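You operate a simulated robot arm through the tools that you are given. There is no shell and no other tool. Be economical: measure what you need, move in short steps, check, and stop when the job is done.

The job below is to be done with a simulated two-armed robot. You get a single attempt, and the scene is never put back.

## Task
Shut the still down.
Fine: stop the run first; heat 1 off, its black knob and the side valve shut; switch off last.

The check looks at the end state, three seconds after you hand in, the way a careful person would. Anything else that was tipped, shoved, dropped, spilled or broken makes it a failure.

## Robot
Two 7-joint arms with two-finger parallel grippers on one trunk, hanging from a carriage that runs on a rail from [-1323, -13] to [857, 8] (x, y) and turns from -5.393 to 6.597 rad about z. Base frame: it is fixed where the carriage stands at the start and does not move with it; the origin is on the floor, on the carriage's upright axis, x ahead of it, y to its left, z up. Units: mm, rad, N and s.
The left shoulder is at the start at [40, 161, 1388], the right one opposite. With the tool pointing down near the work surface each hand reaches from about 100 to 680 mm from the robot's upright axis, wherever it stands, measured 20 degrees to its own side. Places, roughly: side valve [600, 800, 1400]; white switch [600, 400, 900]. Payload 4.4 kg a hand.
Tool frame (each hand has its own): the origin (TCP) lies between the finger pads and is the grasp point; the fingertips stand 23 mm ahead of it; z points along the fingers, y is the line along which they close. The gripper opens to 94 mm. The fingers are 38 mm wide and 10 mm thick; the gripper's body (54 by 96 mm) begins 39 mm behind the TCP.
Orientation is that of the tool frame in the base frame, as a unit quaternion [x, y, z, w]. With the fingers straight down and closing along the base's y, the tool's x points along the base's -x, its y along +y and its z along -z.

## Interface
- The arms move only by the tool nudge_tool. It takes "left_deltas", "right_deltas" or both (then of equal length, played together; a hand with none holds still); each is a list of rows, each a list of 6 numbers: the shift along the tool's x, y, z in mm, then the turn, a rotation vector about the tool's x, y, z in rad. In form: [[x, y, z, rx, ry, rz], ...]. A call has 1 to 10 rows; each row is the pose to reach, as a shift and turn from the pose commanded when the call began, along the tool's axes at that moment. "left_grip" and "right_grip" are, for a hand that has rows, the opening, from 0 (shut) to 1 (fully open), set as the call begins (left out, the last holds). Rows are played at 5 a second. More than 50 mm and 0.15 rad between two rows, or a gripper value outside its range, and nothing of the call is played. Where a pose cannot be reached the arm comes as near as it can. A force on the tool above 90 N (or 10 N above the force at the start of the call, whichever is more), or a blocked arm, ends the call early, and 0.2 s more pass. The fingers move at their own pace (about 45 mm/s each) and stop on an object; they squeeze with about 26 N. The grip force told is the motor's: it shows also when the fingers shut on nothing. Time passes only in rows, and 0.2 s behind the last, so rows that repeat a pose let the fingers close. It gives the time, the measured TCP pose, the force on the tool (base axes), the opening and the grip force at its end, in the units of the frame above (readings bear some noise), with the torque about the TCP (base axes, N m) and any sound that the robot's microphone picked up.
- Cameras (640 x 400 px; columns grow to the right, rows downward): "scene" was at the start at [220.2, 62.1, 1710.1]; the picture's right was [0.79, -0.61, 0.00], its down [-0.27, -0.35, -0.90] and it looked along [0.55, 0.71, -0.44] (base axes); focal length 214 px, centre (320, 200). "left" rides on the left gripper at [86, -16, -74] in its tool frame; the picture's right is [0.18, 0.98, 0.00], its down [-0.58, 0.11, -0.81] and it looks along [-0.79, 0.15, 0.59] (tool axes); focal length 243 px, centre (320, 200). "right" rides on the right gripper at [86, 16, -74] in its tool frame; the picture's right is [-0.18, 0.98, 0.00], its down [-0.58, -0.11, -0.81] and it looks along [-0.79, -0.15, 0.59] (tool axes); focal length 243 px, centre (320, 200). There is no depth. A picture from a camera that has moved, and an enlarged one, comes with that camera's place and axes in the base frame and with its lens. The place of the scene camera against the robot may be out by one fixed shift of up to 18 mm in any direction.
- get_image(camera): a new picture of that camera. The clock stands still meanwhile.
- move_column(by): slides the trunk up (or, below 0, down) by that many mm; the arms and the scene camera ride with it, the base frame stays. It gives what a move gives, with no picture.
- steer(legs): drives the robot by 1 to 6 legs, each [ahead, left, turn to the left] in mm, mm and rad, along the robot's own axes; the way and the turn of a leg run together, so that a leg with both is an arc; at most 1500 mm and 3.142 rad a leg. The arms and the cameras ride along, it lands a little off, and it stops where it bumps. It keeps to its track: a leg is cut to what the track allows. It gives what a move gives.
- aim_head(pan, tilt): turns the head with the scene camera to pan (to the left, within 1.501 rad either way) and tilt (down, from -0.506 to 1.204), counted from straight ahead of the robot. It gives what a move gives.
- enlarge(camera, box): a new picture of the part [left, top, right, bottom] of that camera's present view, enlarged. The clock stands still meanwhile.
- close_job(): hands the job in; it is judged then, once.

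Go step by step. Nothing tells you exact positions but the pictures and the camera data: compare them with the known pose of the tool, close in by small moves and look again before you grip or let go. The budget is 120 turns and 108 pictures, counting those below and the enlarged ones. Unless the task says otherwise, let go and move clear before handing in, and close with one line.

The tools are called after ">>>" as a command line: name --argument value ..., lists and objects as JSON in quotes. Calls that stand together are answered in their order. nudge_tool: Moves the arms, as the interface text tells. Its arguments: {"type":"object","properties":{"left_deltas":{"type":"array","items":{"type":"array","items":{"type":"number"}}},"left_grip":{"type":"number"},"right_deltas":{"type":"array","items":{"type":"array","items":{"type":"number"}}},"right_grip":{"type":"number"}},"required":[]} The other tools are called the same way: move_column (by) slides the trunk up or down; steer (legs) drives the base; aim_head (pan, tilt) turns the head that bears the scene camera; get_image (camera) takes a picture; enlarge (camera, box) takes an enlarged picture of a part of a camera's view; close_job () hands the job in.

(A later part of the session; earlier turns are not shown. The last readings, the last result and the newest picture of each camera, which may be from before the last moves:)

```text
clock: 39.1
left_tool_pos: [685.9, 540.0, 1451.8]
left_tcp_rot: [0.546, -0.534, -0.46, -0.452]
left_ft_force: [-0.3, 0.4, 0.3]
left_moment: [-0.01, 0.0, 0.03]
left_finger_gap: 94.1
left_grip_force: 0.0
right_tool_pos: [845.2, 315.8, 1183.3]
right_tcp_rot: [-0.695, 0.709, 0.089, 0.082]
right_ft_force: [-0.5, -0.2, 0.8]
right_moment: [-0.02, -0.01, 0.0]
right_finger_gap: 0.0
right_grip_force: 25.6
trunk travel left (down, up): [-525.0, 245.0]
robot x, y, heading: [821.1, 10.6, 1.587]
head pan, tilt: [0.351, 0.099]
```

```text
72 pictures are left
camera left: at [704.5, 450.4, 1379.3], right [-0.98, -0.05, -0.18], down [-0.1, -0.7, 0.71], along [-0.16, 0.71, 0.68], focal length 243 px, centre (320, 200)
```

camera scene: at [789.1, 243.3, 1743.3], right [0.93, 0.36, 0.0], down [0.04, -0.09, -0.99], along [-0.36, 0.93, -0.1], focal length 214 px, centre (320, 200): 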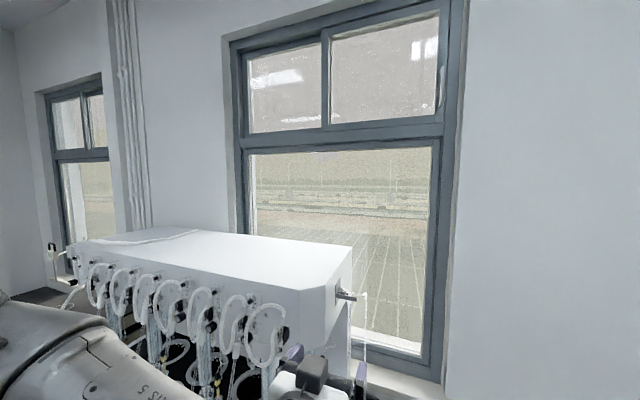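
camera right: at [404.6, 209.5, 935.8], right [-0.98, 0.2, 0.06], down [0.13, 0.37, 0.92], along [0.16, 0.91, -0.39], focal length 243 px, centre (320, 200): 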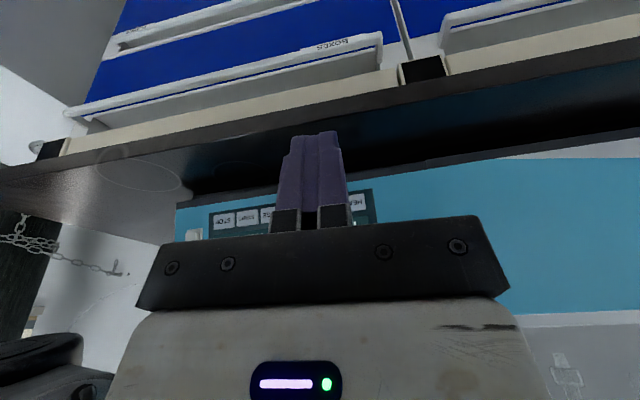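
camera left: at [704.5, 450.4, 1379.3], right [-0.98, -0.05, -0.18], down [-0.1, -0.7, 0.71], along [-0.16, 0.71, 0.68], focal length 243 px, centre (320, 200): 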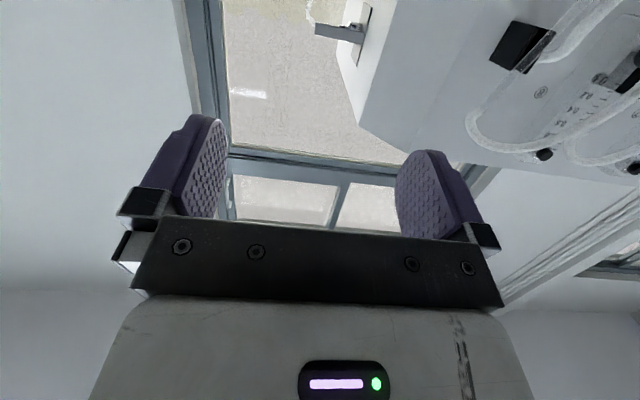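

>>> enlarge --camera "left" --box '[300, 0, 400, 62]'

>>> aim_head --pan 0.3 --tilt 0.5

>>> enlarge --camera "scene" --box '[240, 150, 440, 300]'

```text
6.40 times, centred on (350, 31) of left
camera zoom: at [704.5, 450.4, 1379.3], right [-0.98, -0.05, -0.18], down [-0.1, -0.7, 0.71], along [-0.16, 0.71, 0.68], focal length 1553 px, centre (128, 1282)
```

zoom: 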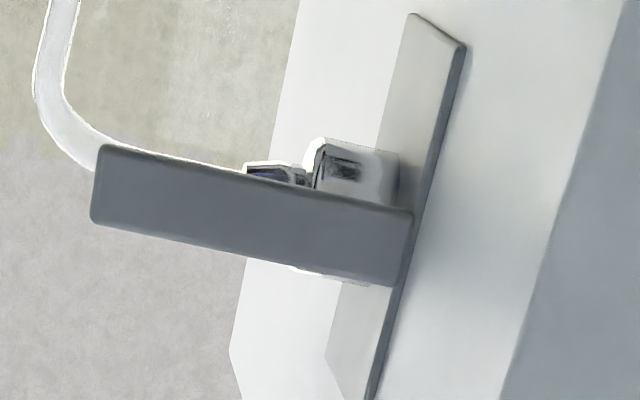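

```text
clock: 39.9
left_tool_pos: [685.3, 539.9, 1451.3]
left_tcp_rot: [0.546, -0.536, -0.46, -0.451]
left_ft_force: [-0.3, -0.7, 1.2]
left_moment: [0.0, 0.0, 0.03]
left_finger_gap: 93.7
left_grip_force: 0.1
right_tool_pos: [844.2, 316.7, 1183.6]
right_tcp_rot: [-0.694, 0.709, 0.09, 0.082]
right_ft_force: [-0.4, -0.3, 0.4]
right_moment: [0.01, -0.02, 0.02]
right_finger_gap: 0.0
right_grip_force: 26.0
trunk travel left (down, up): [-525.0, 245.0]
robot x, y, heading: [819.5, 4.4, 1.591]
head pan, tilt: [0.3, 0.499]
```

```text
2.67 times, centred on (340, 225) of scene
camera zoom: at [793.6, 243.9, 1706.2], right [0.95, 0.31, 0.0], down [0.15, -0.45, -0.88], along [-0.28, 0.83, -0.48], focal length 572 px, centre (267, 133)
```

zoom: 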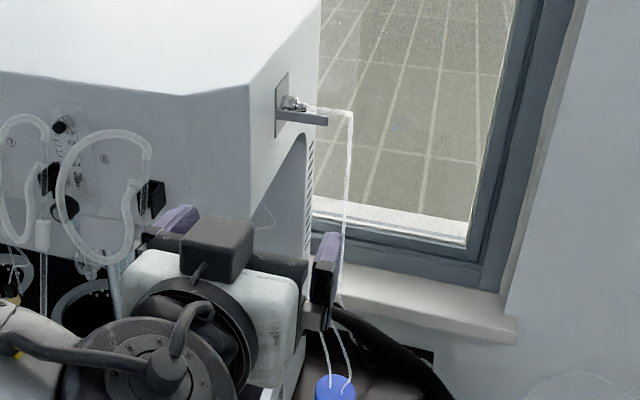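

The lever bar lies in front of the pipe with room to swing. I'll level the left hand, roll it so the camera goes to the right, yaw it slightly and close the fingers to use them as a pusher.

>>> nudge_tool --left_deltas '[[0, 0, 0, 0, -0.1, 0], [0, 0, 0, 0, -0.17, 0]]' --left_grip 0

>>> nudge_tool --left_deltas '[[0, 0, 0, 0, 0, -0.14], [0, 0, 0, 0, 0, -0.28], [0, 0, 0, 0, 0, -0.42], [0, 0, 0, 0, 0, -0.56], [0, 0, 0, 0, 0, -0.7], [0, 0, 0, 0, 0, -0.84], [0, 0, 0, 0, 0, -0.98], [0, 0, 0, 0, 0, -1.12], [0, 0, 0, 0, 0, -1.26], [0, 0, 0, 0, 0, -1.4]]'

>>> nudge_tool --left_deltas '[[0, 0, 0, 0, 0, -0.12], [0, 0, 0, 0, 0, -0.17]]'

>>> nudge_tool --left_deltas '[[0, 0, 0, 0, -0.14, 0], [0, 0, 0, 0, -0.28, 0]]'

>>> get_image --camera "left"

>>> get_image --camera "scene"

```text
clock: 40.5
left_tool_pos: [685.9, 539.0, 1450.7]
left_tcp_rot: [0.505, -0.495, -0.505, -0.495]
left_ft_force: [-0.4, -0.3, 0.3]
left_moment: [-0.01, 0.0, -0.03]
left_finger_gap: 40.7
left_grip_force: 0.1
right_tool_pos: [846.0, 316.1, 1183.2]
right_tcp_rot: [-0.695, 0.709, 0.09, 0.082]
right_ft_force: [-0.8, -0.5, -0.5]
right_moment: [0.02, 0.02, 0.03]
right_finger_gap: 0.0
right_grip_force: 26.2
trunk travel left (down, up): [-525.0, 245.0]
robot x, y, heading: [826.3, 9.4, 1.589]
head pan, tilt: [0.3, 0.499]
```

```text
clock: 42.7
left_tool_pos: [668.8, 537.8, 1497.4]
left_tcp_rot: [0.707, -0.059, -0.071, -0.701]
left_ft_force: [0.2, -0.6, -0.4]
left_moment: [-0.01, 0.01, 0.01]
left_finger_gap: 0.0
left_grip_force: 25.5
left hand out of reach, approached as far as the arm can: row 9, 10
right_tool_pos: [844.5, 315.2, 1184.0]
right_tcp_rot: [-0.695, 0.709, 0.089, 0.082]
right_ft_force: [-0.8, -0.4, 0.2]
right_moment: [0.02, 0.01, 0.04]
right_finger_gap: 0.0
right_grip_force: 26.2
trunk travel left (down, up): [-525.0, 245.0]
robot x, y, heading: [820.7, 6.8, 1.584]
head pan, tilt: [0.3, 0.499]
```

```text
clock: 43.3
left_tool_pos: [649.1, 542.3, 1552.3]
left_tcp_rot: [0.71, 0.0, -0.011, -0.704]
left_ft_force: [0.7, 0.1, 0.2]
left_moment: [-0.01, -0.03, 0.01]
left_finger_gap: 0.0
left_grip_force: 26.4
left hand out of reach, approached as far as the arm can: row 1, 2
right_tool_pos: [844.9, 315.6, 1183.4]
right_tcp_rot: [-0.695, 0.709, 0.09, 0.082]
right_ft_force: [-0.8, -0.2, -0.4]
right_moment: [0.01, -0.02, -0.02]
right_finger_gap: 0.0
right_grip_force: 25.7
trunk travel left (down, up): [-525.0, 245.0]
robot x, y, heading: [821.4, 10.2, 1.592]
head pan, tilt: [0.3, 0.499]
```

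```text
clock: 43.9
left_tool_pos: [644.0, 540.6, 1570.6]
left_tcp_rot: [0.7, 0.104, -0.107, -0.698]
left_ft_force: [0.6, 1.0, 0.3]
left_moment: [0.0, -0.01, 0.01]
left_finger_gap: 0.0
left_grip_force: 26.1
left hand out of reach, approached as far as the arm can: row 1, 2
right_tool_pos: [845.1, 316.5, 1183.5]
right_tcp_rot: [-0.695, 0.709, 0.09, 0.082]
right_ft_force: [0.8, -0.6, -0.4]
right_moment: [0.01, 0.0, -0.01]
right_finger_gap: 0.0
right_grip_force: 25.6
trunk travel left (down, up): [-525.0, 245.0]
robot x, y, heading: [829.7, 10.8, 1.595]
head pan, tilt: [0.3, 0.499]
```

```text
69 pictures are left
camera left: at [750.2, 495.0, 1586.3], right [0.17, 0.05, -0.98], down [-0.32, -0.94, -0.1], along [-0.93, 0.33, -0.15], focal length 243 px, centre (320, 200)
```

left: 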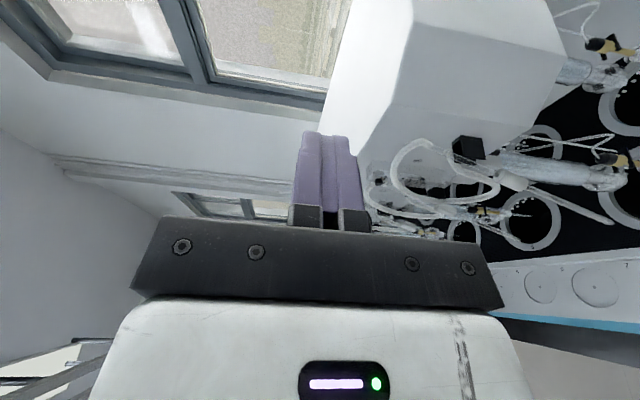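

```text
68 pictures are left
camera scene: at [793.7, 243.9, 1706.2], right [0.95, 0.31, 0.0], down [0.15, -0.45, -0.88], along [-0.28, 0.83, -0.48], focal length 214 px, centre (320, 200)
```

scene: 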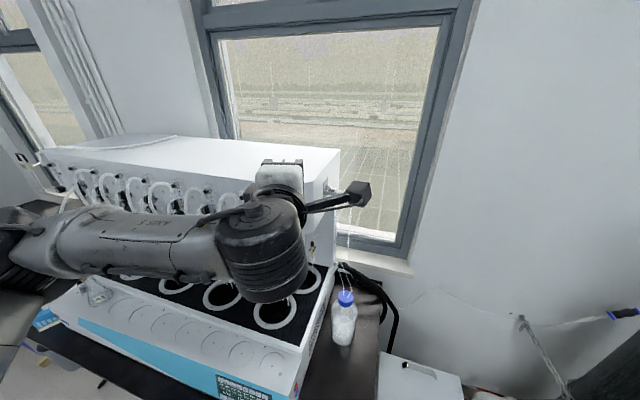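

The rolled posture runs into joint limits, so I'll undo it. Instead I'll use the easy orientation: fingers forward, pitched down, yawed left about 0.5 rad.

>>> nudge_tool --left_deltas '[[0, 0, 0, 0, 0.14, 0], [0, 0, 0, 0, 0.28, 0]]'

>>> nudge_tool --left_deltas '[[0, 0, 0, 0, 0, 0.15], [0, 0, 0, 0, 0, 0.3], [0, 0, 0, 0, 0, 0.45], [0, 0, 0, 0, 0, 0.6], [0, 0, 0, 0, 0, 0.75], [0, 0, 0, 0, 0, 0.9], [0, 0, 0, 0, 0, 1.05], [0, 0, 0, 0, 0, 1.2], [0, 0, 0, 0, 0, 1.35], [0, 0, 0, 0, 0, 1.5]]'

>>> nudge_tool --left_deltas '[[0, 0, 0, 0, 0, 0.07]]'

>>> nudge_tool --left_deltas '[[0, 0, 0, 0, 0.14, 0], [0, 0, 0, 0, 0.28, 0], [0, 0, 0, 0, 0.42, 0]]'

>>> nudge_tool --left_deltas '[[0, 0, 0, -0.114, 0, -0.051], [0, 0, 0, -0.228, 0, -0.102], [0, 0, 0, -0.342, 0, -0.153], [0, 0, 0, -0.456, 0, -0.204]]'

>>> get_image --camera "scene"

```text
clock: 44.5
left_tool_pos: [644.5, 541.9, 1570.5]
left_tcp_rot: [0.707, 0.004, -0.007, -0.707]
left_ft_force: [0.0, 0.9, -0.7]
left_moment: [-0.01, -0.01, -0.03]
left_finger_gap: 0.0
left_grip_force: 25.9
right_tool_pos: [844.3, 316.7, 1183.3]
right_tcp_rot: [-0.695, 0.709, 0.089, 0.08]
right_ft_force: [0.0, 0.0, 0.3]
right_moment: [-0.01, -0.01, -0.01]
right_finger_gap: 0.2
right_grip_force: 25.9
trunk travel left (down, up): [-525.0, 245.0]
robot x, y, heading: [818.2, 8.9, 1.591]
head pan, tilt: [0.3, 0.499]
```

```text
clock: 46.7
left_tool_pos: [645.5, 541.4, 1570.9]
left_tcp_rot: [0.521, -0.478, -0.487, -0.512]
left_ft_force: [-1.5, 0.5, 0.7]
left_moment: [0.0, -0.01, -0.01]
left_finger_gap: 0.1
left_grip_force: 26.1
right_tool_pos: [845.3, 316.9, 1182.9]
right_tcp_rot: [-0.694, 0.709, 0.09, 0.082]
right_ft_force: [0.1, -0.8, -0.2]
right_moment: [0.02, -0.02, 0.01]
right_finger_gap: 0.1
right_grip_force: 26.3
trunk travel left (down, up): [-525.0, 245.0]
robot x, y, heading: [823.2, 9.7, 1.586]
head pan, tilt: [0.3, 0.499]
```

```text
clock: 47.1
left_tool_pos: [644.9, 540.2, 1569.2]
left_tcp_rot: [-0.505, 0.495, 0.505, 0.495]
left_ft_force: [0.4, -0.5, -0.4]
left_moment: [0.0, 0.0, 0.0]
left_finger_gap: 0.1
left_grip_force: 26.1
right_tool_pos: [845.3, 316.0, 1183.3]
right_tcp_rot: [-0.694, 0.71, 0.089, 0.082]
right_ft_force: [-0.2, -0.2, -0.2]
right_moment: [-0.01, 0.01, -0.01]
right_finger_gap: 0.0
right_grip_force: 25.9
trunk travel left (down, up): [-525.0, 245.0]
robot x, y, heading: [824.3, 6.0, 1.589]
head pan, tilt: [0.3, 0.499]
```

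```text
clock: 47.9
left_tool_pos: [644.6, 540.2, 1569.7]
left_tcp_rot: [0.599, -0.588, -0.388, -0.381]
left_ft_force: [-0.2, -1.0, 0.7]
left_moment: [0.03, 0.01, 0.02]
left_finger_gap: 0.0
left_grip_force: 26.4
right_tool_pos: [844.3, 316.2, 1183.8]
right_tcp_rot: [-0.694, 0.709, 0.09, 0.082]
right_ft_force: [0.2, 0.9, 0.4]
right_moment: [0.01, 0.03, 0.02]
right_finger_gap: 0.0
right_grip_force: 26.3
trunk travel left (down, up): [-525.0, 245.0]
robot x, y, heading: [820.9, 6.5, 1.588]
head pan, tilt: [0.3, 0.499]
```

```text
clock: 48.9
left_tool_pos: [632.4, 533.7, 1567.7]
left_tcp_rot: [0.726, -0.421, -0.47, -0.273]
left_ft_force: [0.9, -0.4, 0.6]
left_moment: [0.01, 0.0, -0.01]
left_finger_gap: 0.0
left_grip_force: 26.1
left hand out of reach, approached as far as the arm can: row 4
right_tool_pos: [845.5, 315.5, 1183.6]
right_tcp_rot: [-0.694, 0.71, 0.089, 0.081]
right_ft_force: [0.9, 0.6, -0.1]
right_moment: [-0.02, 0.01, -0.02]
right_finger_gap: 0.0
right_grip_force: 26.3
trunk travel left (down, up): [-525.0, 245.0]
robot x, y, heading: [818.6, 9.9, 1.595]
head pan, tilt: [0.3, 0.499]
```

```text
67 pictures are left
camera scene: at [793.4, 243.8, 1706.1], right [0.95, 0.31, 0.0], down [0.15, -0.45, -0.88], along [-0.28, 0.83, -0.48], focal length 214 px, centre (320, 200)
```

scene: 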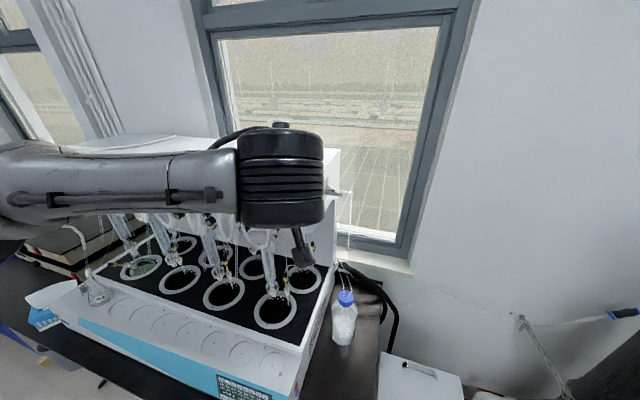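

The left forearm comes in from the left, so a leftward yaw suits the right arm better. I'll park the left hand, then bring the right hand to the valve with the robot at x ≈ 620.

>>> nudge_tool --left_deltas '[[0, 0, 0, 0.114, 0, 0.051], [0, 0, 0, 0.228, 0, 0.102], [0, 0, 0, 0.342, 0, 0.153], [0, 0, 0, 0.456, 0, 0.204]]'

>>> nudge_tool --left_deltas '[[3, 10, -26, 0, 0.14, 0], [6, 20, -52, 0, 0.28, 0], [9, 40, -78, 0, 0.42, 0], [12, 60, -104, 0, 0.56, 0], [15, 80, -130, 0, 0.7, 0], [18, 100, -156, 0, 0.84, 0], [22, 120, -182, 0, 0.98, 0], [27, 140, -207, 0, 1.12, 0]]'

>>> steer --legs '[[0, 200, 0]]'

>>> get_image --camera "scene"

```text
clock: 49.9
left_tool_pos: [633.9, 534.2, 1567.5]
left_tcp_rot: [0.598, -0.589, -0.388, -0.381]
left_ft_force: [-0.1, 1.1, 0.6]
left_moment: [-0.01, -0.03, 0.0]
left_finger_gap: 0.0
left_grip_force: 26.2
right_tool_pos: [844.6, 315.5, 1182.7]
right_tcp_rot: [-0.695, 0.709, 0.089, 0.082]
right_ft_force: [0.8, 0.6, -0.3]
right_moment: [0.0, 0.02, 0.01]
right_finger_gap: 0.1
right_grip_force: 26.2
trunk travel left (down, up): [-525.0, 245.0]
robot x, y, heading: [820.5, 7.6, 1.589]
head pan, tilt: [0.3, 0.499]
```

```text
clock: 51.7
left_tool_pos: [496.2, 330.9, 1626.3]
left_tcp_rot: [0.713, -0.701, -0.011, -0.01]
left_ft_force: [-0.1, -0.1, -0.5]
left_moment: [-0.03, -0.01, -0.01]
left_finger_gap: 0.2
left_grip_force: 25.6
right_tool_pos: [844.3, 315.6, 1182.9]
right_tcp_rot: [-0.694, 0.71, 0.09, 0.081]
right_ft_force: [0.5, -0.1, 0.4]
right_moment: [0.0, -0.03, 0.0]
right_finger_gap: 0.1
right_grip_force: 25.8
trunk travel left (down, up): [-525.0, 245.0]
robot x, y, heading: [822.6, 4.6, 1.589]
head pan, tilt: [0.3, 0.499]
```

```text
clock: 53.4
left_tool_pos: [292.6, 328.5, 1627.5]
left_tcp_rot: [0.715, -0.699, -0.011, -0.01]
left_ft_force: [-0.1, 0.1, 0.6]
left_moment: [0.02, -0.01, 0.0]
left_finger_gap: 0.0
left_grip_force: 26.1
right_tool_pos: [642.0, 315.0, 1181.9]
right_tcp_rot: [-0.696, 0.708, 0.089, 0.081]
right_ft_force: [-0.2, -0.1, 0.2]
right_moment: [-0.02, -0.02, -0.01]
right_finger_gap: 0.0
right_grip_force: 25.3
trunk travel left (down, up): [-525.0, 245.0]
robot x, y, heading: [621.9, 5.7, 1.594]
head pan, tilt: [0.3, 0.499]
```

```text
66 pictures are left
camera scene: at [590.9, 241.8, 1706.2], right [0.95, 0.32, 0.0], down [0.15, -0.45, -0.88], along [-0.28, 0.83, -0.48], focal length 214 px, centre (320, 200)
```

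scene: 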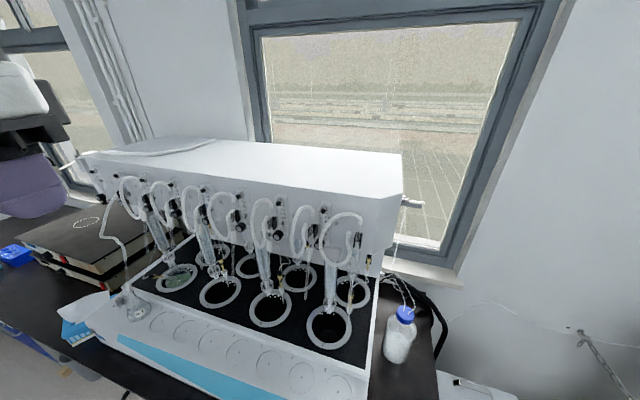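

Right arm next: raise and pitch the right hand to about (780, 480, 1430).

>>> nudge_tool --right_deltas '[[-14, -17, -40, 0, -0.11, 0], [-35, -35, -78, 0, -0.22, 0], [-60, -52, -110, 0, -0.34, 0], [-88, -70, -140, 0, -0.45, 0], [-120, -88, -165, 0, -0.56, 0], [-155, -105, -185, 0, -0.67, 0], [-188, -122, -195, 0, -0.79, 0], [-222, -140, -201, 0, -0.9, 0]]'

>>> nudge_tool --right_deltas '[[0, 0, 0, -0.114, 0, -0.051], [0, 0, 0, -0.228, 0, -0.102], [0, 0, 0, -0.342, 0, -0.153], [0, 0, 0, -0.456, 0, -0.204]]'

>>> get_image --camera "right"

>>> get_image --camera "scene"

```text
clock: 55.1
left_tool_pos: [293.0, 328.4, 1626.3]
left_tcp_rot: [0.715, -0.699, -0.01, -0.011]
left_ft_force: [0.0, 0.3, -0.2]
left_moment: [0.01, 0.0, 0.0]
left_finger_gap: 0.0
left_grip_force: 26.1
right_tool_pos: [790.3, 479.7, 1431.7]
right_tcp_rot: [-0.587, 0.602, 0.383, 0.383]
right_ft_force: [0.7, -0.6, -0.2]
right_moment: [0.04, 0.02, 0.03]
right_finger_gap: 0.0
right_grip_force: 26.4
right hand out of reach, approached as far as the arm can: row 2, 3, 4, 5
trunk travel left (down, up): [-525.0, 245.0]
robot x, y, heading: [620.0, 6.3, 1.588]
head pan, tilt: [0.3, 0.499]
```

```text
clock: 56.1
left_tool_pos: [293.5, 329.2, 1625.8]
left_tcp_rot: [0.715, -0.699, -0.01, -0.011]
left_ft_force: [-0.8, 0.1, -0.2]
left_moment: [0.01, 0.0, -0.01]
left_finger_gap: 0.0
left_grip_force: 26.2
right_tool_pos: [788.7, 480.0, 1430.0]
right_tcp_rot: [0.717, -0.436, -0.47, -0.275]
right_ft_force: [-0.2, 0.2, -0.2]
right_moment: [-0.02, 0.0, 0.03]
right_finger_gap: 0.1
right_grip_force: 25.7
trunk travel left (down, up): [-525.0, 245.0]
robot x, y, heading: [618.7, 6.6, 1.598]
head pan, tilt: [0.3, 0.499]
```

```text
65 pictures are left
camera right: at [821.8, 380.2, 1382.4], right [-0.9, -0.39, 0.18], down [0.34, -0.38, 0.86], along [-0.27, 0.84, 0.48], focal length 243 px, centre (320, 200)
```

right: 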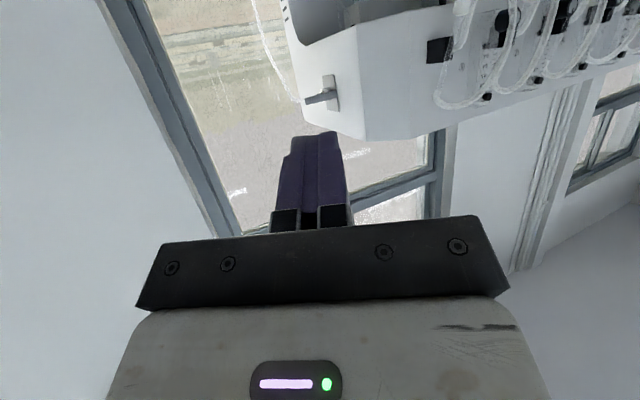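

```text
64 pictures are left
camera scene: at [591.1, 241.8, 1706.2], right [0.95, 0.32, 0.0], down [0.15, -0.45, -0.88], along [-0.28, 0.83, -0.48], focal length 214 px, centre (320, 200)
```

scene: 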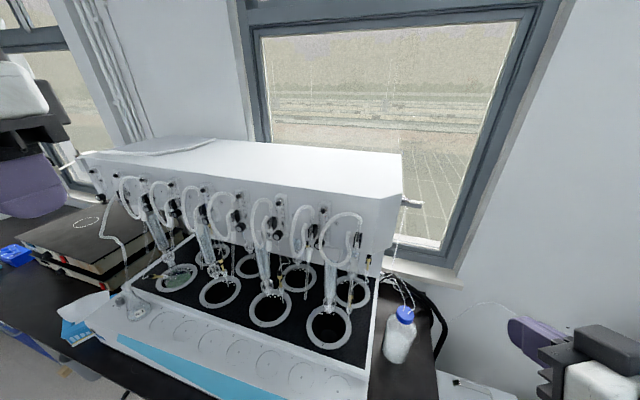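

This posture is reachable. I'll zoom in with the right camera to measure the gap between lever and tube.

>>> enlarge --camera "right" --box '[280, 60, 360, 120]'

>>> enlarge --camera "scene" --box '[380, 180, 440, 230]'

```text
6.67 times, centred on (320, 90) of right
camera zoom: at [821.8, 380.2, 1382.4], right [-0.9, -0.39, 0.18], down [0.34, -0.38, 0.86], along [-0.27, 0.84, 0.48], focal length 1618 px, centre (320, 933)
```

zoom: 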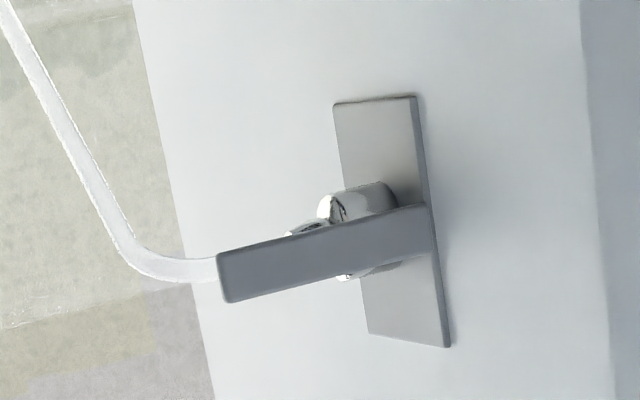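

```text
8.00 times, centred on (410, 205) of scene
camera zoom: at [591.1, 241.8, 1706.2], right [0.95, 0.32, 0.0], down [0.15, -0.45, -0.88], along [-0.28, 0.83, -0.48], focal length 1716 px, centre (-400, 160)
```

zoom: 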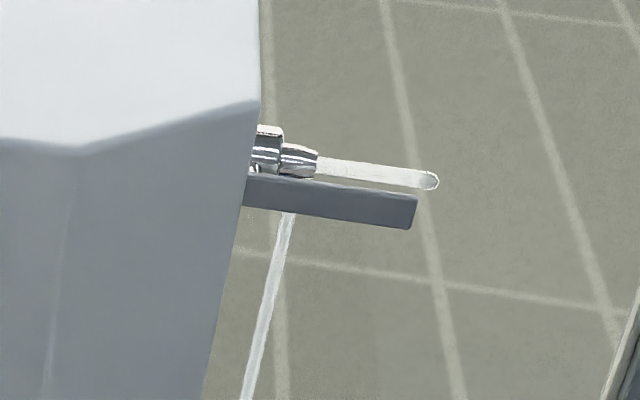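

The lever tip is at about (686, 771, 1429), and the tube is clearly behind it. I'll move to a point in front of and above the lever and look again.

>>> nudge_tool --right_deltas '[[-24, -6, 32, 0, 0, 0], [-48, -12, 64, 0, 0, 0], [-72, -17, 96, 0, 0, 0], [-96, -22, 128, 0, 0, 0], [-120, -28, 160, 0, 0, 0], [-140, -33, 191, 0, 0, 0], [-140, -33, 191, 0, 0, 0]]'

>>> get_image --camera "right"

>>> enlarge --camera "scene" --box '[360, 130, 520, 250]'

```text
clock: 57.8
left_tool_pos: [293.0, 329.4, 1626.1]
left_tcp_rot: [0.715, -0.699, -0.012, -0.01]
left_ft_force: [0.6, -0.4, -0.1]
left_moment: [0.03, 0.04, 0.01]
left_finger_gap: 0.2
left_grip_force: 25.7
right_tool_pos: [707.3, 700.7, 1480.6]
right_tcp_rot: [0.717, -0.438, -0.468, -0.275]
right_ft_force: [-0.7, 0.5, -0.3]
right_moment: [0.02, 0.03, -0.03]
right_finger_gap: 0.1
right_grip_force: 25.8
trunk travel left (down, up): [-525.0, 245.0]
robot x, y, heading: [619.8, 4.2, 1.591]
head pan, tilt: [0.3, 0.499]
```

```text
61 pictures are left
camera right: at [742.2, 600.8, 1432.8], right [-0.9, -0.39, 0.18], down [0.34, -0.38, 0.86], along [-0.27, 0.84, 0.48], focal length 243 px, centre (320, 200)
```

right: 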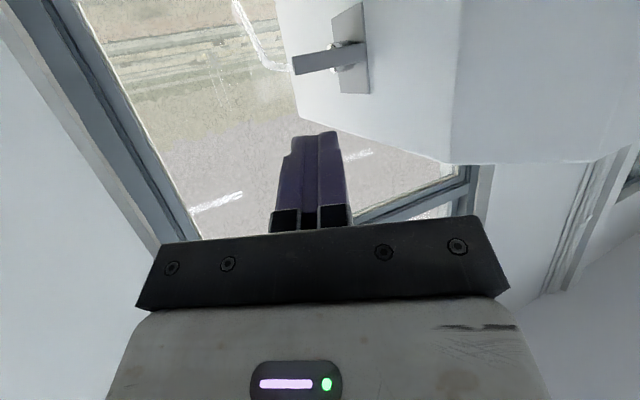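

```text
3.33 times, centred on (440, 190) of scene
camera zoom: at [591.1, 241.9, 1706.2], right [0.95, 0.32, 0.0], down [0.15, -0.45, -0.88], along [-0.28, 0.83, -0.48], focal length 715 px, centre (-80, 233)
```

zoom: 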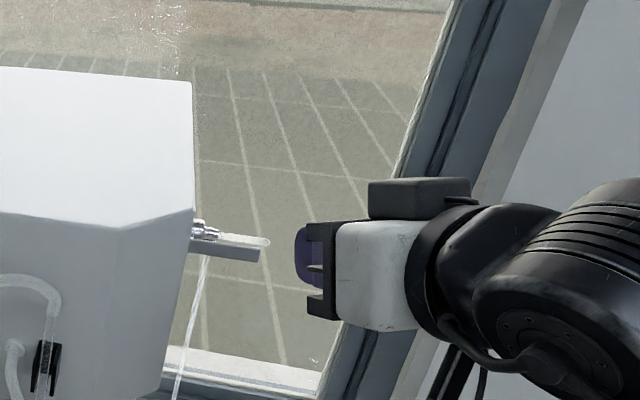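

>>> nudge_tool --right_deltas '[[-14, -4, 31, 0, 0, 0], [-27, -7, 61, 0, 0, 0], [-27, -7, 61, 0, 0, 0]]'

>>> get_image --camera "right"

>>> enlarge --camera "scene" --box '[380, 150, 480, 230]'

```text
clock: 58.5
left_tool_pos: [293.9, 328.7, 1626.6]
left_tcp_rot: [0.716, -0.698, -0.011, -0.011]
left_ft_force: [-0.4, -0.2, 0.4]
left_moment: [-0.02, 0.02, -0.03]
left_finger_gap: 0.0
left_grip_force: 25.8
right_tool_pos: [685.2, 762.4, 1480.0]
right_tcp_rot: [0.716, -0.438, -0.468, -0.276]
right_ft_force: [0.1, 0.8, 0.2]
right_moment: [-0.01, 0.01, 0.01]
right_finger_gap: 0.3
right_grip_force: 25.8
trunk travel left (down, up): [-525.0, 245.0]
robot x, y, heading: [618.2, 6.8, 1.594]
head pan, tilt: [0.3, 0.499]
```

```text
59 pictures are left
camera right: at [719.5, 663.1, 1432.8], right [-0.9, -0.39, 0.18], down [0.34, -0.38, 0.86], along [-0.26, 0.84, 0.48], focal length 243 px, centre (320, 200)
```

right: 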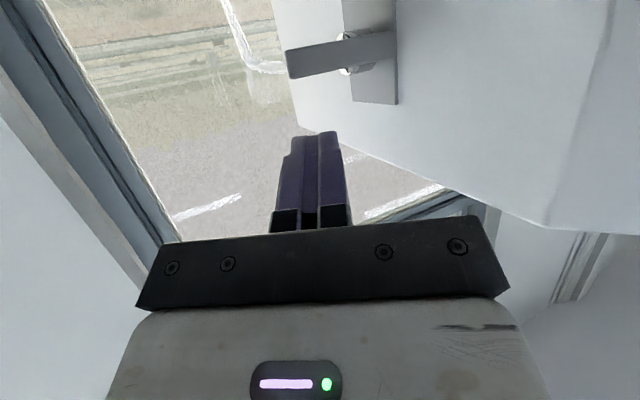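

```text
5.00 times, centred on (430, 190) of scene
camera zoom: at [591.1, 241.8, 1706.2], right [0.95, 0.32, 0.0], down [0.15, -0.45, -0.88], along [-0.28, 0.83, -0.48], focal length 1072 px, centre (-230, 250)
```

zoom: 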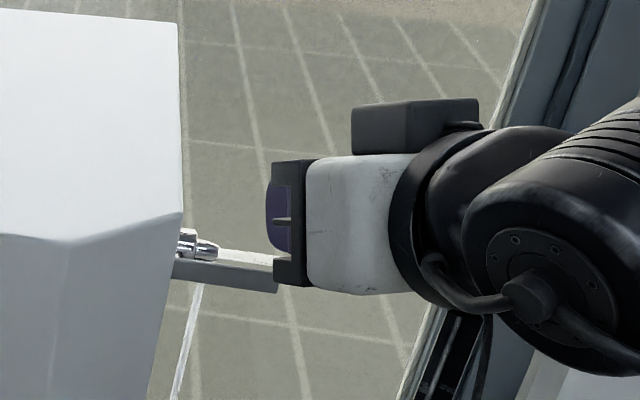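

The fingertip is just above the lever's outer end. I'll descend gently and watch the force.

>>> nudge_tool --right_deltas '[[11, 5.5, 12, 0, 0, 0], [15.6, 5.5, 14, 0, 0, 0], [20, 5.5, 16, 0, 0, 0], [24.8, 5.5, 18, 0, 0, 0]]'

>>> get_image --camera "right"

>>> enlarge --camera "scene" --box '[380, 150, 480, 230]'

```text
clock: 59.5
left_tool_pos: [292.8, 328.9, 1625.8]
left_tcp_rot: [0.715, -0.699, -0.011, -0.011]
left_ft_force: [0.8, -0.2, -0.6]
left_moment: [-0.02, 0.0, 0.02]
left_finger_gap: 0.0
left_grip_force: 26.6
right_tool_pos: [675.6, 765.3, 1448.4]
right_tcp_rot: [0.717, -0.438, -0.468, -0.275]
right_ft_force: [0.1, 0.0, 0.1]
right_moment: [0.02, 0.01, 0.03]
right_finger_gap: 0.0
right_grip_force: 26.0
trunk travel left (down, up): [-525.0, 245.0]
robot x, y, heading: [619.8, 6.9, 1.595]
head pan, tilt: [0.3, 0.499]
```

```text
57 pictures are left
camera right: at [709.6, 665.8, 1400.6], right [-0.9, -0.39, 0.18], down [0.34, -0.38, 0.86], along [-0.26, 0.84, 0.48], focal length 243 px, centre (320, 200)
```

right: 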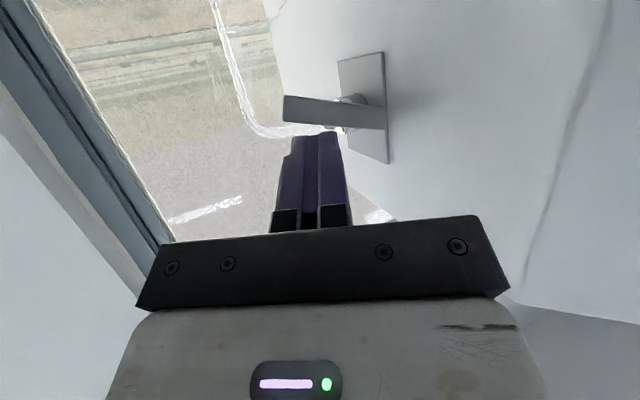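

```text
5.00 times, centred on (430, 190) of scene
camera zoom: at [591.1, 241.8, 1706.1], right [0.95, 0.32, 0.0], down [0.15, -0.45, -0.88], along [-0.28, 0.83, -0.48], focal length 1072 px, centre (-230, 250)
```

zoom: 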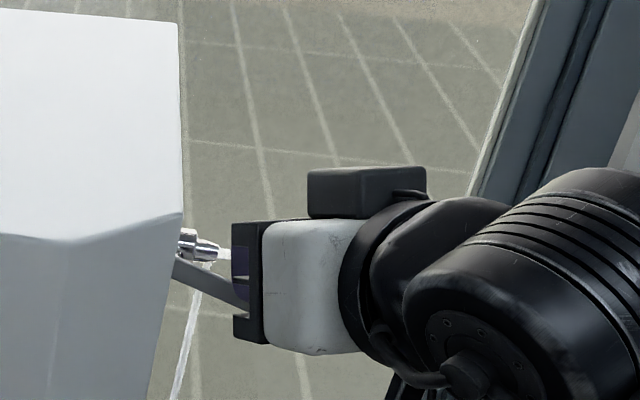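

The lever is already swinging downward easily. Continuing down and then left along the arc.

>>> nudge_tool --right_deltas '[[4.6, 0, 2, 0, 0, 0], [9.1, 0, 4.1, 0, 0, 0], [14, 0.7, 6.5, 0, 0, 0], [17.9, 1.5, 9, 0, 0, 0], [21.5, 3.2, 11.5, 0, 0, 0], [24.5, 4.9, 14, 0, 0, 0]]'

>>> get_image --camera "right"

>>> enlarge --camera "scene" --box '[380, 150, 480, 230]'

```text
clock: 61.0
left_tool_pos: [293.6, 330.2, 1625.8]
left_tcp_rot: [0.715, -0.699, -0.01, -0.011]
left_ft_force: [-0.5, -0.4, 1.0]
left_moment: [-0.02, 0.01, -0.02]
left_finger_gap: 0.0
left_grip_force: 26.0
right_tool_pos: [669.7, 766.8, 1420.4]
right_tcp_rot: [0.717, -0.438, -0.468, -0.274]
right_ft_force: [0.7, -1.2, 1.3]
right_moment: [0.01, 0.0, 0.01]
right_finger_gap: 0.1
right_grip_force: 26.2
trunk travel left (down, up): [-525.0, 245.0]
robot x, y, heading: [618.3, 5.2, 1.591]
head pan, tilt: [0.3, 0.499]
```

```text
55 pictures are left
camera right: at [704.8, 666.1, 1372.4], right [-0.9, -0.39, 0.18], down [0.34, -0.38, 0.86], along [-0.26, 0.84, 0.48], focal length 243 px, centre (320, 200)
```

right: 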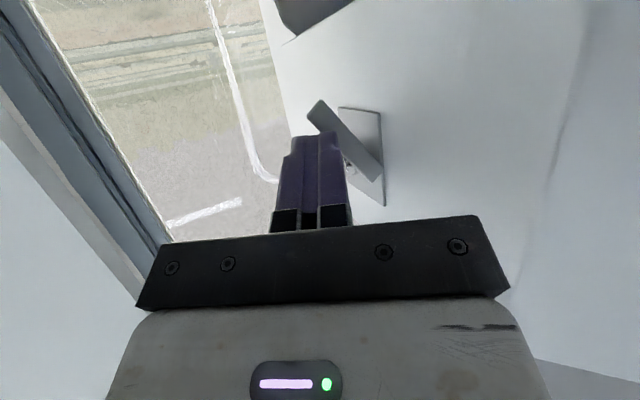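

```text
5.00 times, centred on (430, 190) of scene
camera zoom: at [591.1, 241.8, 1706.1], right [0.95, 0.32, 0.0], down [0.15, -0.45, -0.88], along [-0.28, 0.83, -0.48], focal length 1072 px, centre (-230, 250)
```

zoom: 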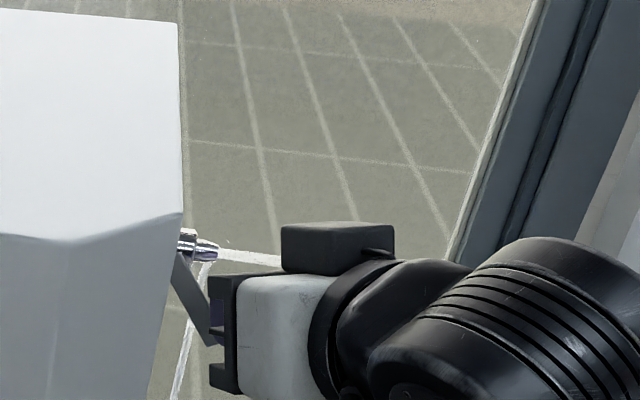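

>>> nudge_tool --right_deltas '[[2.8, 4.4, 3.8, 0, 0, 0], [5.5, 8.7, 7.6, 0, 0, 0], [6.6, 12.2, 10.2, 0, 0, 0]]'

>>> get_image --camera "right"

>>> enlarge --camera "scene" --box '[380, 150, 480, 230]'

```text
clock: 61.8
left_tool_pos: [294.7, 328.7, 1627.4]
left_tcp_rot: [0.715, -0.699, -0.01, -0.012]
left_ft_force: [0.0, 0.2, 0.2]
left_moment: [0.0, 0.01, 0.01]
left_finger_gap: 0.1
left_grip_force: 25.8
right_tool_pos: [658.9, 767.0, 1411.8]
right_tcp_rot: [0.716, -0.437, -0.469, -0.276]
right_ft_force: [8.3, -1.3, 2.9]
right_moment: [0.07, 0.1, -0.13]
right_finger_gap: 0.2
right_grip_force: 25.8
trunk travel left (down, up): [-525.0, 245.0]
robot x, y, heading: [617.7, 5.9, 1.594]
head pan, tilt: [0.3, 0.499]
```

```text
53 pictures are left
camera right: at [692.3, 666.9, 1363.6], right [-0.9, -0.39, 0.18], down [0.34, -0.39, 0.86], along [-0.26, 0.84, 0.48], focal length 243 px, centre (320, 200)
```

right: 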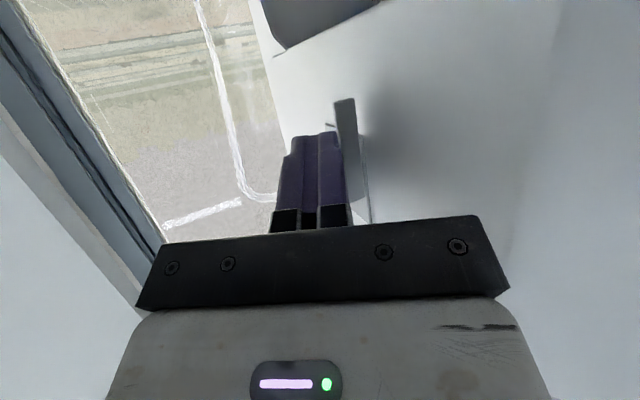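

```text
5.00 times, centred on (430, 190) of scene
camera zoom: at [591.7, 241.9, 1706.2], right [0.95, 0.32, 0.0], down [0.15, -0.45, -0.88], along [-0.28, 0.83, -0.48], focal length 1072 px, centre (-230, 250)
```

zoom: 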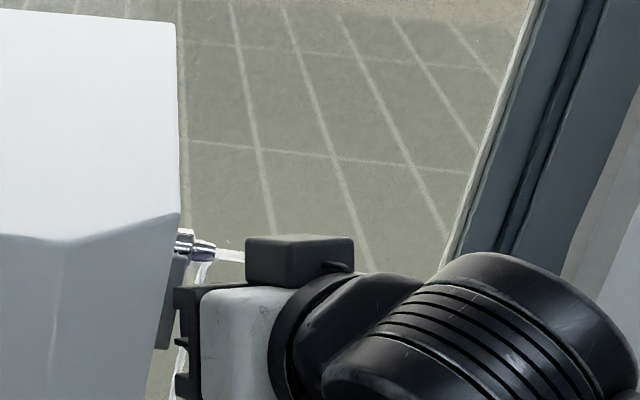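

The lever looks vertical and there is 8 N of resistance, so it is likely at its end stop. I'll retreat to the right and inspect.

>>> nudge_tool --right_deltas '[[5, -26, -13, 0, 0, 0], [10, -50, -40, 0, 0, 0], [10, -60, -85, 0, 0, 0], [10, -70, -130, 0, 0, 0], [10, -80, -175, 0, 0, 0]]'

>>> get_image --camera "right"

>>> enlarge --camera "scene" --box '[380, 180, 440, 230]'

```text
clock: 63.0
left_tool_pos: [294.3, 329.4, 1625.9]
left_tcp_rot: [0.715, -0.699, -0.011, -0.01]
left_ft_force: [0.7, -0.3, 0.4]
left_moment: [0.02, -0.02, 0.01]
left_finger_gap: 0.0
left_grip_force: 25.8
right_tool_pos: [804.6, 656.7, 1472.2]
right_tcp_rot: [0.717, -0.437, -0.468, -0.275]
right_ft_force: [-0.5, 0.0, -0.1]
right_moment: [0.0, -0.02, 0.0]
right_finger_gap: 0.1
right_grip_force: 26.0
trunk travel left (down, up): [-525.0, 245.0]
robot x, y, heading: [622.0, 9.4, 1.598]
head pan, tilt: [0.3, 0.499]
```

```text
51 pictures are left
camera right: at [838.6, 556.3, 1424.9], right [-0.9, -0.39, 0.18], down [0.34, -0.38, 0.86], along [-0.27, 0.84, 0.48], focal length 243 px, centre (320, 200)
```

right: 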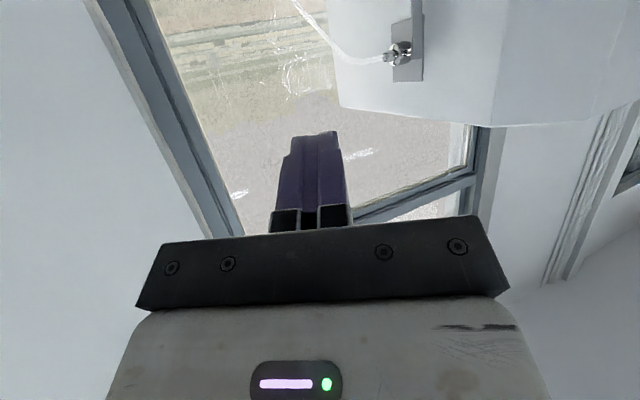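

```text
8.00 times, centred on (410, 205) of scene
camera zoom: at [591.2, 241.8, 1706.1], right [0.95, 0.32, 0.0], down [0.15, -0.45, -0.88], along [-0.28, 0.83, -0.48], focal length 1716 px, centre (-400, 160)
```

zoom: 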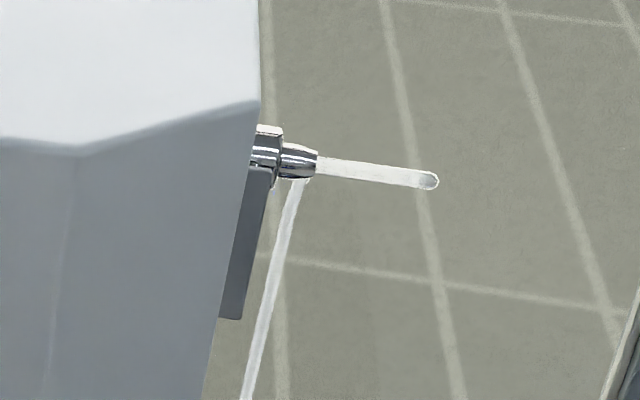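

The valve lever is vertical (shut) and the tube is undisturbed. I'll retract the right hand and drive left to knob 1.

>>> nudge_tool --right_deltas '[[13, 26, -28, 0, 0, 0], [26, 52, -56, 0, 0, 0], [39, 78, -84, 0, 0, 0], [52, 104, -112, 0, 0, 0], [65, 130, -140, 0, 0, 0], [78, 156, -168, 0, 0, 0], [91, 183, -197, 0, 0, 0]]'

>>> steer --legs '[[0, 870, 0]]'

>>> aim_head --pan 0.15 --tilt 0.6

>>> get_image --camera "scene"

```text
clock: 64.5
left_tool_pos: [294.3, 329.9, 1626.4]
left_tcp_rot: [0.715, -0.699, -0.01, -0.01]
left_ft_force: [0.4, -0.4, 0.0]
left_moment: [0.0, 0.01, 0.0]
left_finger_gap: 0.2
left_grip_force: 25.7
right_tool_pos: [740.8, 402.3, 1490.2]
right_tcp_rot: [0.717, -0.437, -0.469, -0.274]
right_ft_force: [0.7, 0.7, 0.8]
right_moment: [-0.01, -0.02, 0.01]
right_finger_gap: 0.1
right_grip_force: 26.0
right hand out of reach, approached as far as the arm can: row 7
trunk travel left (down, up): [-525.0, 245.0]
robot x, y, heading: [619.1, 4.8, 1.594]
head pan, tilt: [0.3, 0.499]
```

```text
clock: 69.1
left_tool_pos: [-560.9, 326.4, 1626.9]
left_tcp_rot: [0.708, -0.706, -0.011, -0.011]
left_ft_force: [-0.2, -0.1, 0.5]
left_moment: [0.03, 0.04, 0.0]
left_finger_gap: 0.0
left_grip_force: 25.2
right_tool_pos: [-111.7, 391.2, 1489.4]
right_tcp_rot: [0.713, -0.444, -0.466, -0.279]
right_ft_force: [0.7, 0.1, -0.9]
right_moment: [0.01, 0.0, -0.01]
right_finger_gap: 0.0
right_grip_force: 25.7
trunk travel left (down, up): [-525.0, 245.0]
robot x, y, heading: [-241.5, -3.3, 1.577]
head pan, tilt: [0.3, 0.499]
```

```text
clock: 69.8
left_tool_pos: [-560.2, 326.6, 1626.4]
left_tcp_rot: [0.708, -0.706, -0.011, -0.01]
left_ft_force: [-0.8, -0.9, -0.4]
left_moment: [-0.01, -0.04, 0.05]
left_finger_gap: 0.0
left_grip_force: 26.3
right_tool_pos: [-111.5, 392.4, 1489.8]
right_tcp_rot: [0.714, -0.443, -0.467, -0.278]
right_ft_force: [0.6, 0.6, 1.0]
right_moment: [-0.04, -0.02, -0.02]
right_finger_gap: 0.0
right_grip_force: 26.0
trunk travel left (down, up): [-525.0, 245.0]
robot x, y, heading: [-238.5, -2.9, 1.576]
head pan, tilt: [0.15, 0.6]
```

```text
49 pictures are left
camera scene: at [-250.8, 234.5, 1697.1], right [0.99, 0.16, 0.0], down [0.09, -0.56, -0.83], along [-0.13, 0.82, -0.56], focal length 214 px, centre (320, 200)
```

scene: 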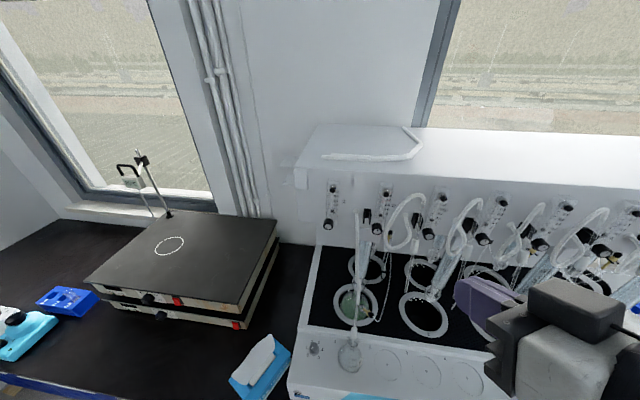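

>>> enlarge --camera "scene" --box '[290, 170, 410, 260]'

>>> move_column --by -150

>>> aim_head --pan 0.1 --tilt 0.4

>>> enlarge --camera "scene" --box '[270, 150, 420, 260]'

```text
4.44 times, centred on (350, 215) of scene
camera zoom: at [-250.8, 234.5, 1697.1], right [0.99, 0.16, 0.0], down [0.09, -0.56, -0.83], along [-0.13, 0.82, -0.56], focal length 953 px, centre (187, 133)
```

zoom: 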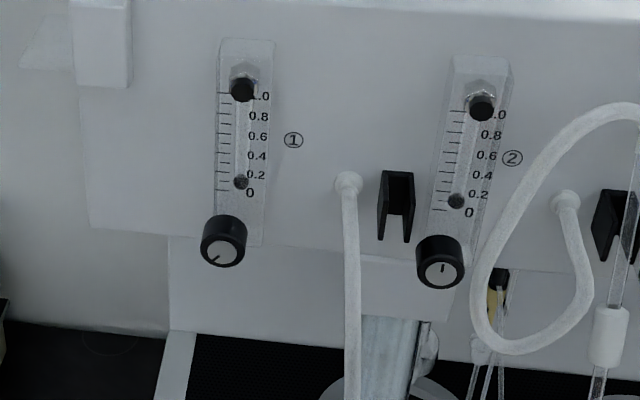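

```text
clock: 71.6
left_tool_pos: [-560.4, 327.1, 1475.9]
left_tcp_rot: [0.709, -0.705, -0.01, -0.01]
left_ft_force: [-0.1, -0.1, 0.7]
left_moment: [-0.04, 0.01, -0.03]
left_finger_gap: 0.1
left_grip_force: 26.1
right_tool_pos: [-111.6, 392.0, 1340.0]
right_tcp_rot: [0.713, -0.444, -0.466, -0.278]
right_ft_force: [0.3, -0.2, 0.1]
right_moment: [0.0, 0.04, 0.01]
right_finger_gap: 0.1
right_grip_force: 26.2
trunk travel left (down, up): [-375.0, 395.0]
robot x, y, heading: [-240.6, -0.4, 1.578]
head pan, tilt: [0.15, 0.6]
```

```text
clock: 72.3
left_tool_pos: [-560.9, 326.1, 1476.1]
left_tcp_rot: [0.709, -0.705, -0.011, -0.01]
left_ft_force: [0.3, -0.2, -0.1]
left_moment: [0.01, 0.0, -0.04]
left_finger_gap: 0.0
left_grip_force: 26.2
right_tool_pos: [-112.4, 391.1, 1339.7]
right_tcp_rot: [0.713, -0.443, -0.466, -0.279]
right_ft_force: [0.0, 0.4, -0.1]
right_moment: [-0.01, -0.02, -0.02]
right_finger_gap: 0.2
right_grip_force: 25.8
trunk travel left (down, up): [-375.0, 395.0]
robot x, y, heading: [-241.9, -2.3, 1.582]
head pan, tilt: [0.099, 0.4]
```

```text
3.64 times, centred on (345, 205) of scene
camera zoom: at [-246.8, 239.3, 1565.2], right [0.99, 0.11, 0.0], down [0.04, -0.39, -0.92], along [-0.1, 0.92, -0.39], focal length 780 px, centre (229, 182)
```

zoom: 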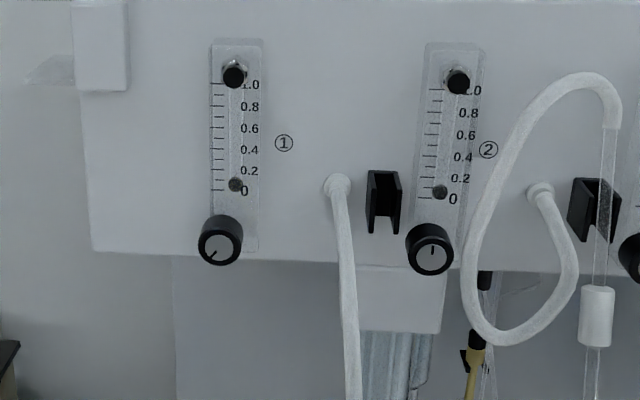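

Knob ① is near (−291, 600, 1376), about 27 mm across, with its pointer at roughly 7:30 (closed ones point up), so it needs about 135° clockwise. I'll position the robot and bring the left hand in front of it.

>>> steer --legs '[[0, -70, 0]]'

>>> move_column --by 100

>>> nudge_tool --left_deltas '[[-16, -20, 20, 0, -0.149, 0], [-32, -40, 40, 0, -0.298, 0], [-49, -60, 60, 0, -0.447, 0], [-66, -80, 80, 0, -0.596, 0], [-82, -100, 100, 0, -0.745, 0], [-98, -120, 120, 0, -0.894, 0], [-115, -140, 140, 0, -1.043, 0], [-131, -160, 160, 0, -1.192, 0], [-148, -180, 180, 0, -1.341, 0], [-148, -200, 200, 0, -1.49, 0]]' --left_grip 0.5

>>> get_image --camera "left"

>>> get_image --camera "scene"

```text
clock: 73.3
left_tool_pos: [-491.9, 327.1, 1475.8]
left_tcp_rot: [0.709, -0.705, -0.009, -0.011]
left_ft_force: [-0.3, 0.4, 0.6]
left_moment: [0.01, 0.03, 0.0]
left_finger_gap: 0.0
left_grip_force: 25.5
right_tool_pos: [-43.3, 392.5, 1340.2]
right_tcp_rot: [0.714, -0.444, -0.465, -0.279]
right_ft_force: [-0.1, 0.1, -0.1]
right_moment: [-0.05, -0.01, 0.03]
right_finger_gap: 0.0
right_grip_force: 25.8
trunk travel left (down, up): [-375.0, 395.0]
robot x, y, heading: [-173.1, -1.1, 1.578]
head pan, tilt: [0.099, 0.4]
```

```text
clock: 74.6
left_tool_pos: [-492.8, 326.3, 1577.4]
left_tcp_rot: [0.709, -0.705, -0.01, -0.01]
left_ft_force: [-0.5, 0.4, -0.4]
left_moment: [0.01, -0.02, 0.0]
left_finger_gap: 0.2
left_grip_force: 25.4
right_tool_pos: [-43.9, 393.6, 1438.9]
right_tcp_rot: [0.713, -0.444, -0.466, -0.279]
right_ft_force: [0.8, 0.3, 0.3]
right_moment: [-0.01, 0.0, -0.04]
right_finger_gap: 0.1
right_grip_force: 25.7
trunk travel left (down, up): [-475.0, 295.0]
robot x, y, heading: [-167.8, -1.1, 1.577]
head pan, tilt: [0.099, 0.4]
```

```text
clock: 76.8
left_tool_pos: [-292.3, 481.3, 1382.2]
left_tcp_rot: [0.514, -0.51, -0.488, -0.487]
left_ft_force: [-0.1, 0.3, -0.5]
left_moment: [-0.02, 0.0, -0.02]
left_finger_gap: 46.8
left_grip_force: 0.0
right_tool_pos: [-42.5, 393.1, 1439.8]
right_tcp_rot: [0.713, -0.444, -0.466, -0.279]
right_ft_force: [0.1, -0.9, -0.5]
right_moment: [0.0, 0.01, 0.03]
right_finger_gap: 0.1
right_grip_force: 26.2
trunk travel left (down, up): [-475.0, 295.0]
robot x, y, heading: [-175.4, -1.7, 1.58]
head pan, tilt: [0.099, 0.4]
```

```text
46 pictures are left
camera left: at [-275.0, 402.2, 1299.1], right [-0.98, -0.01, -0.19], down [-0.11, -0.78, 0.62], along [-0.15, 0.63, 0.76], focal length 243 px, centre (320, 200)
```

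left: 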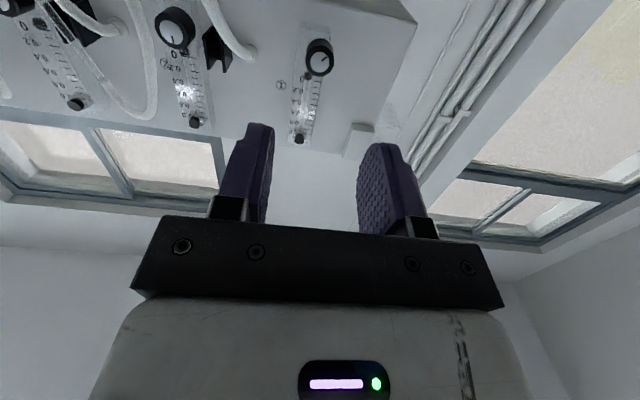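

```text
45 pictures are left
camera scene: at [-178.3, 239.9, 1665.4], right [0.99, 0.1, 0.0], down [0.04, -0.39, -0.92], along [-0.1, 0.92, -0.39], focal length 214 px, centre (320, 200)
```

scene: 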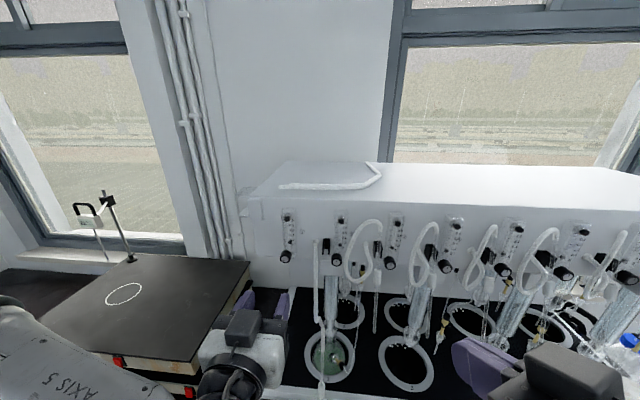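

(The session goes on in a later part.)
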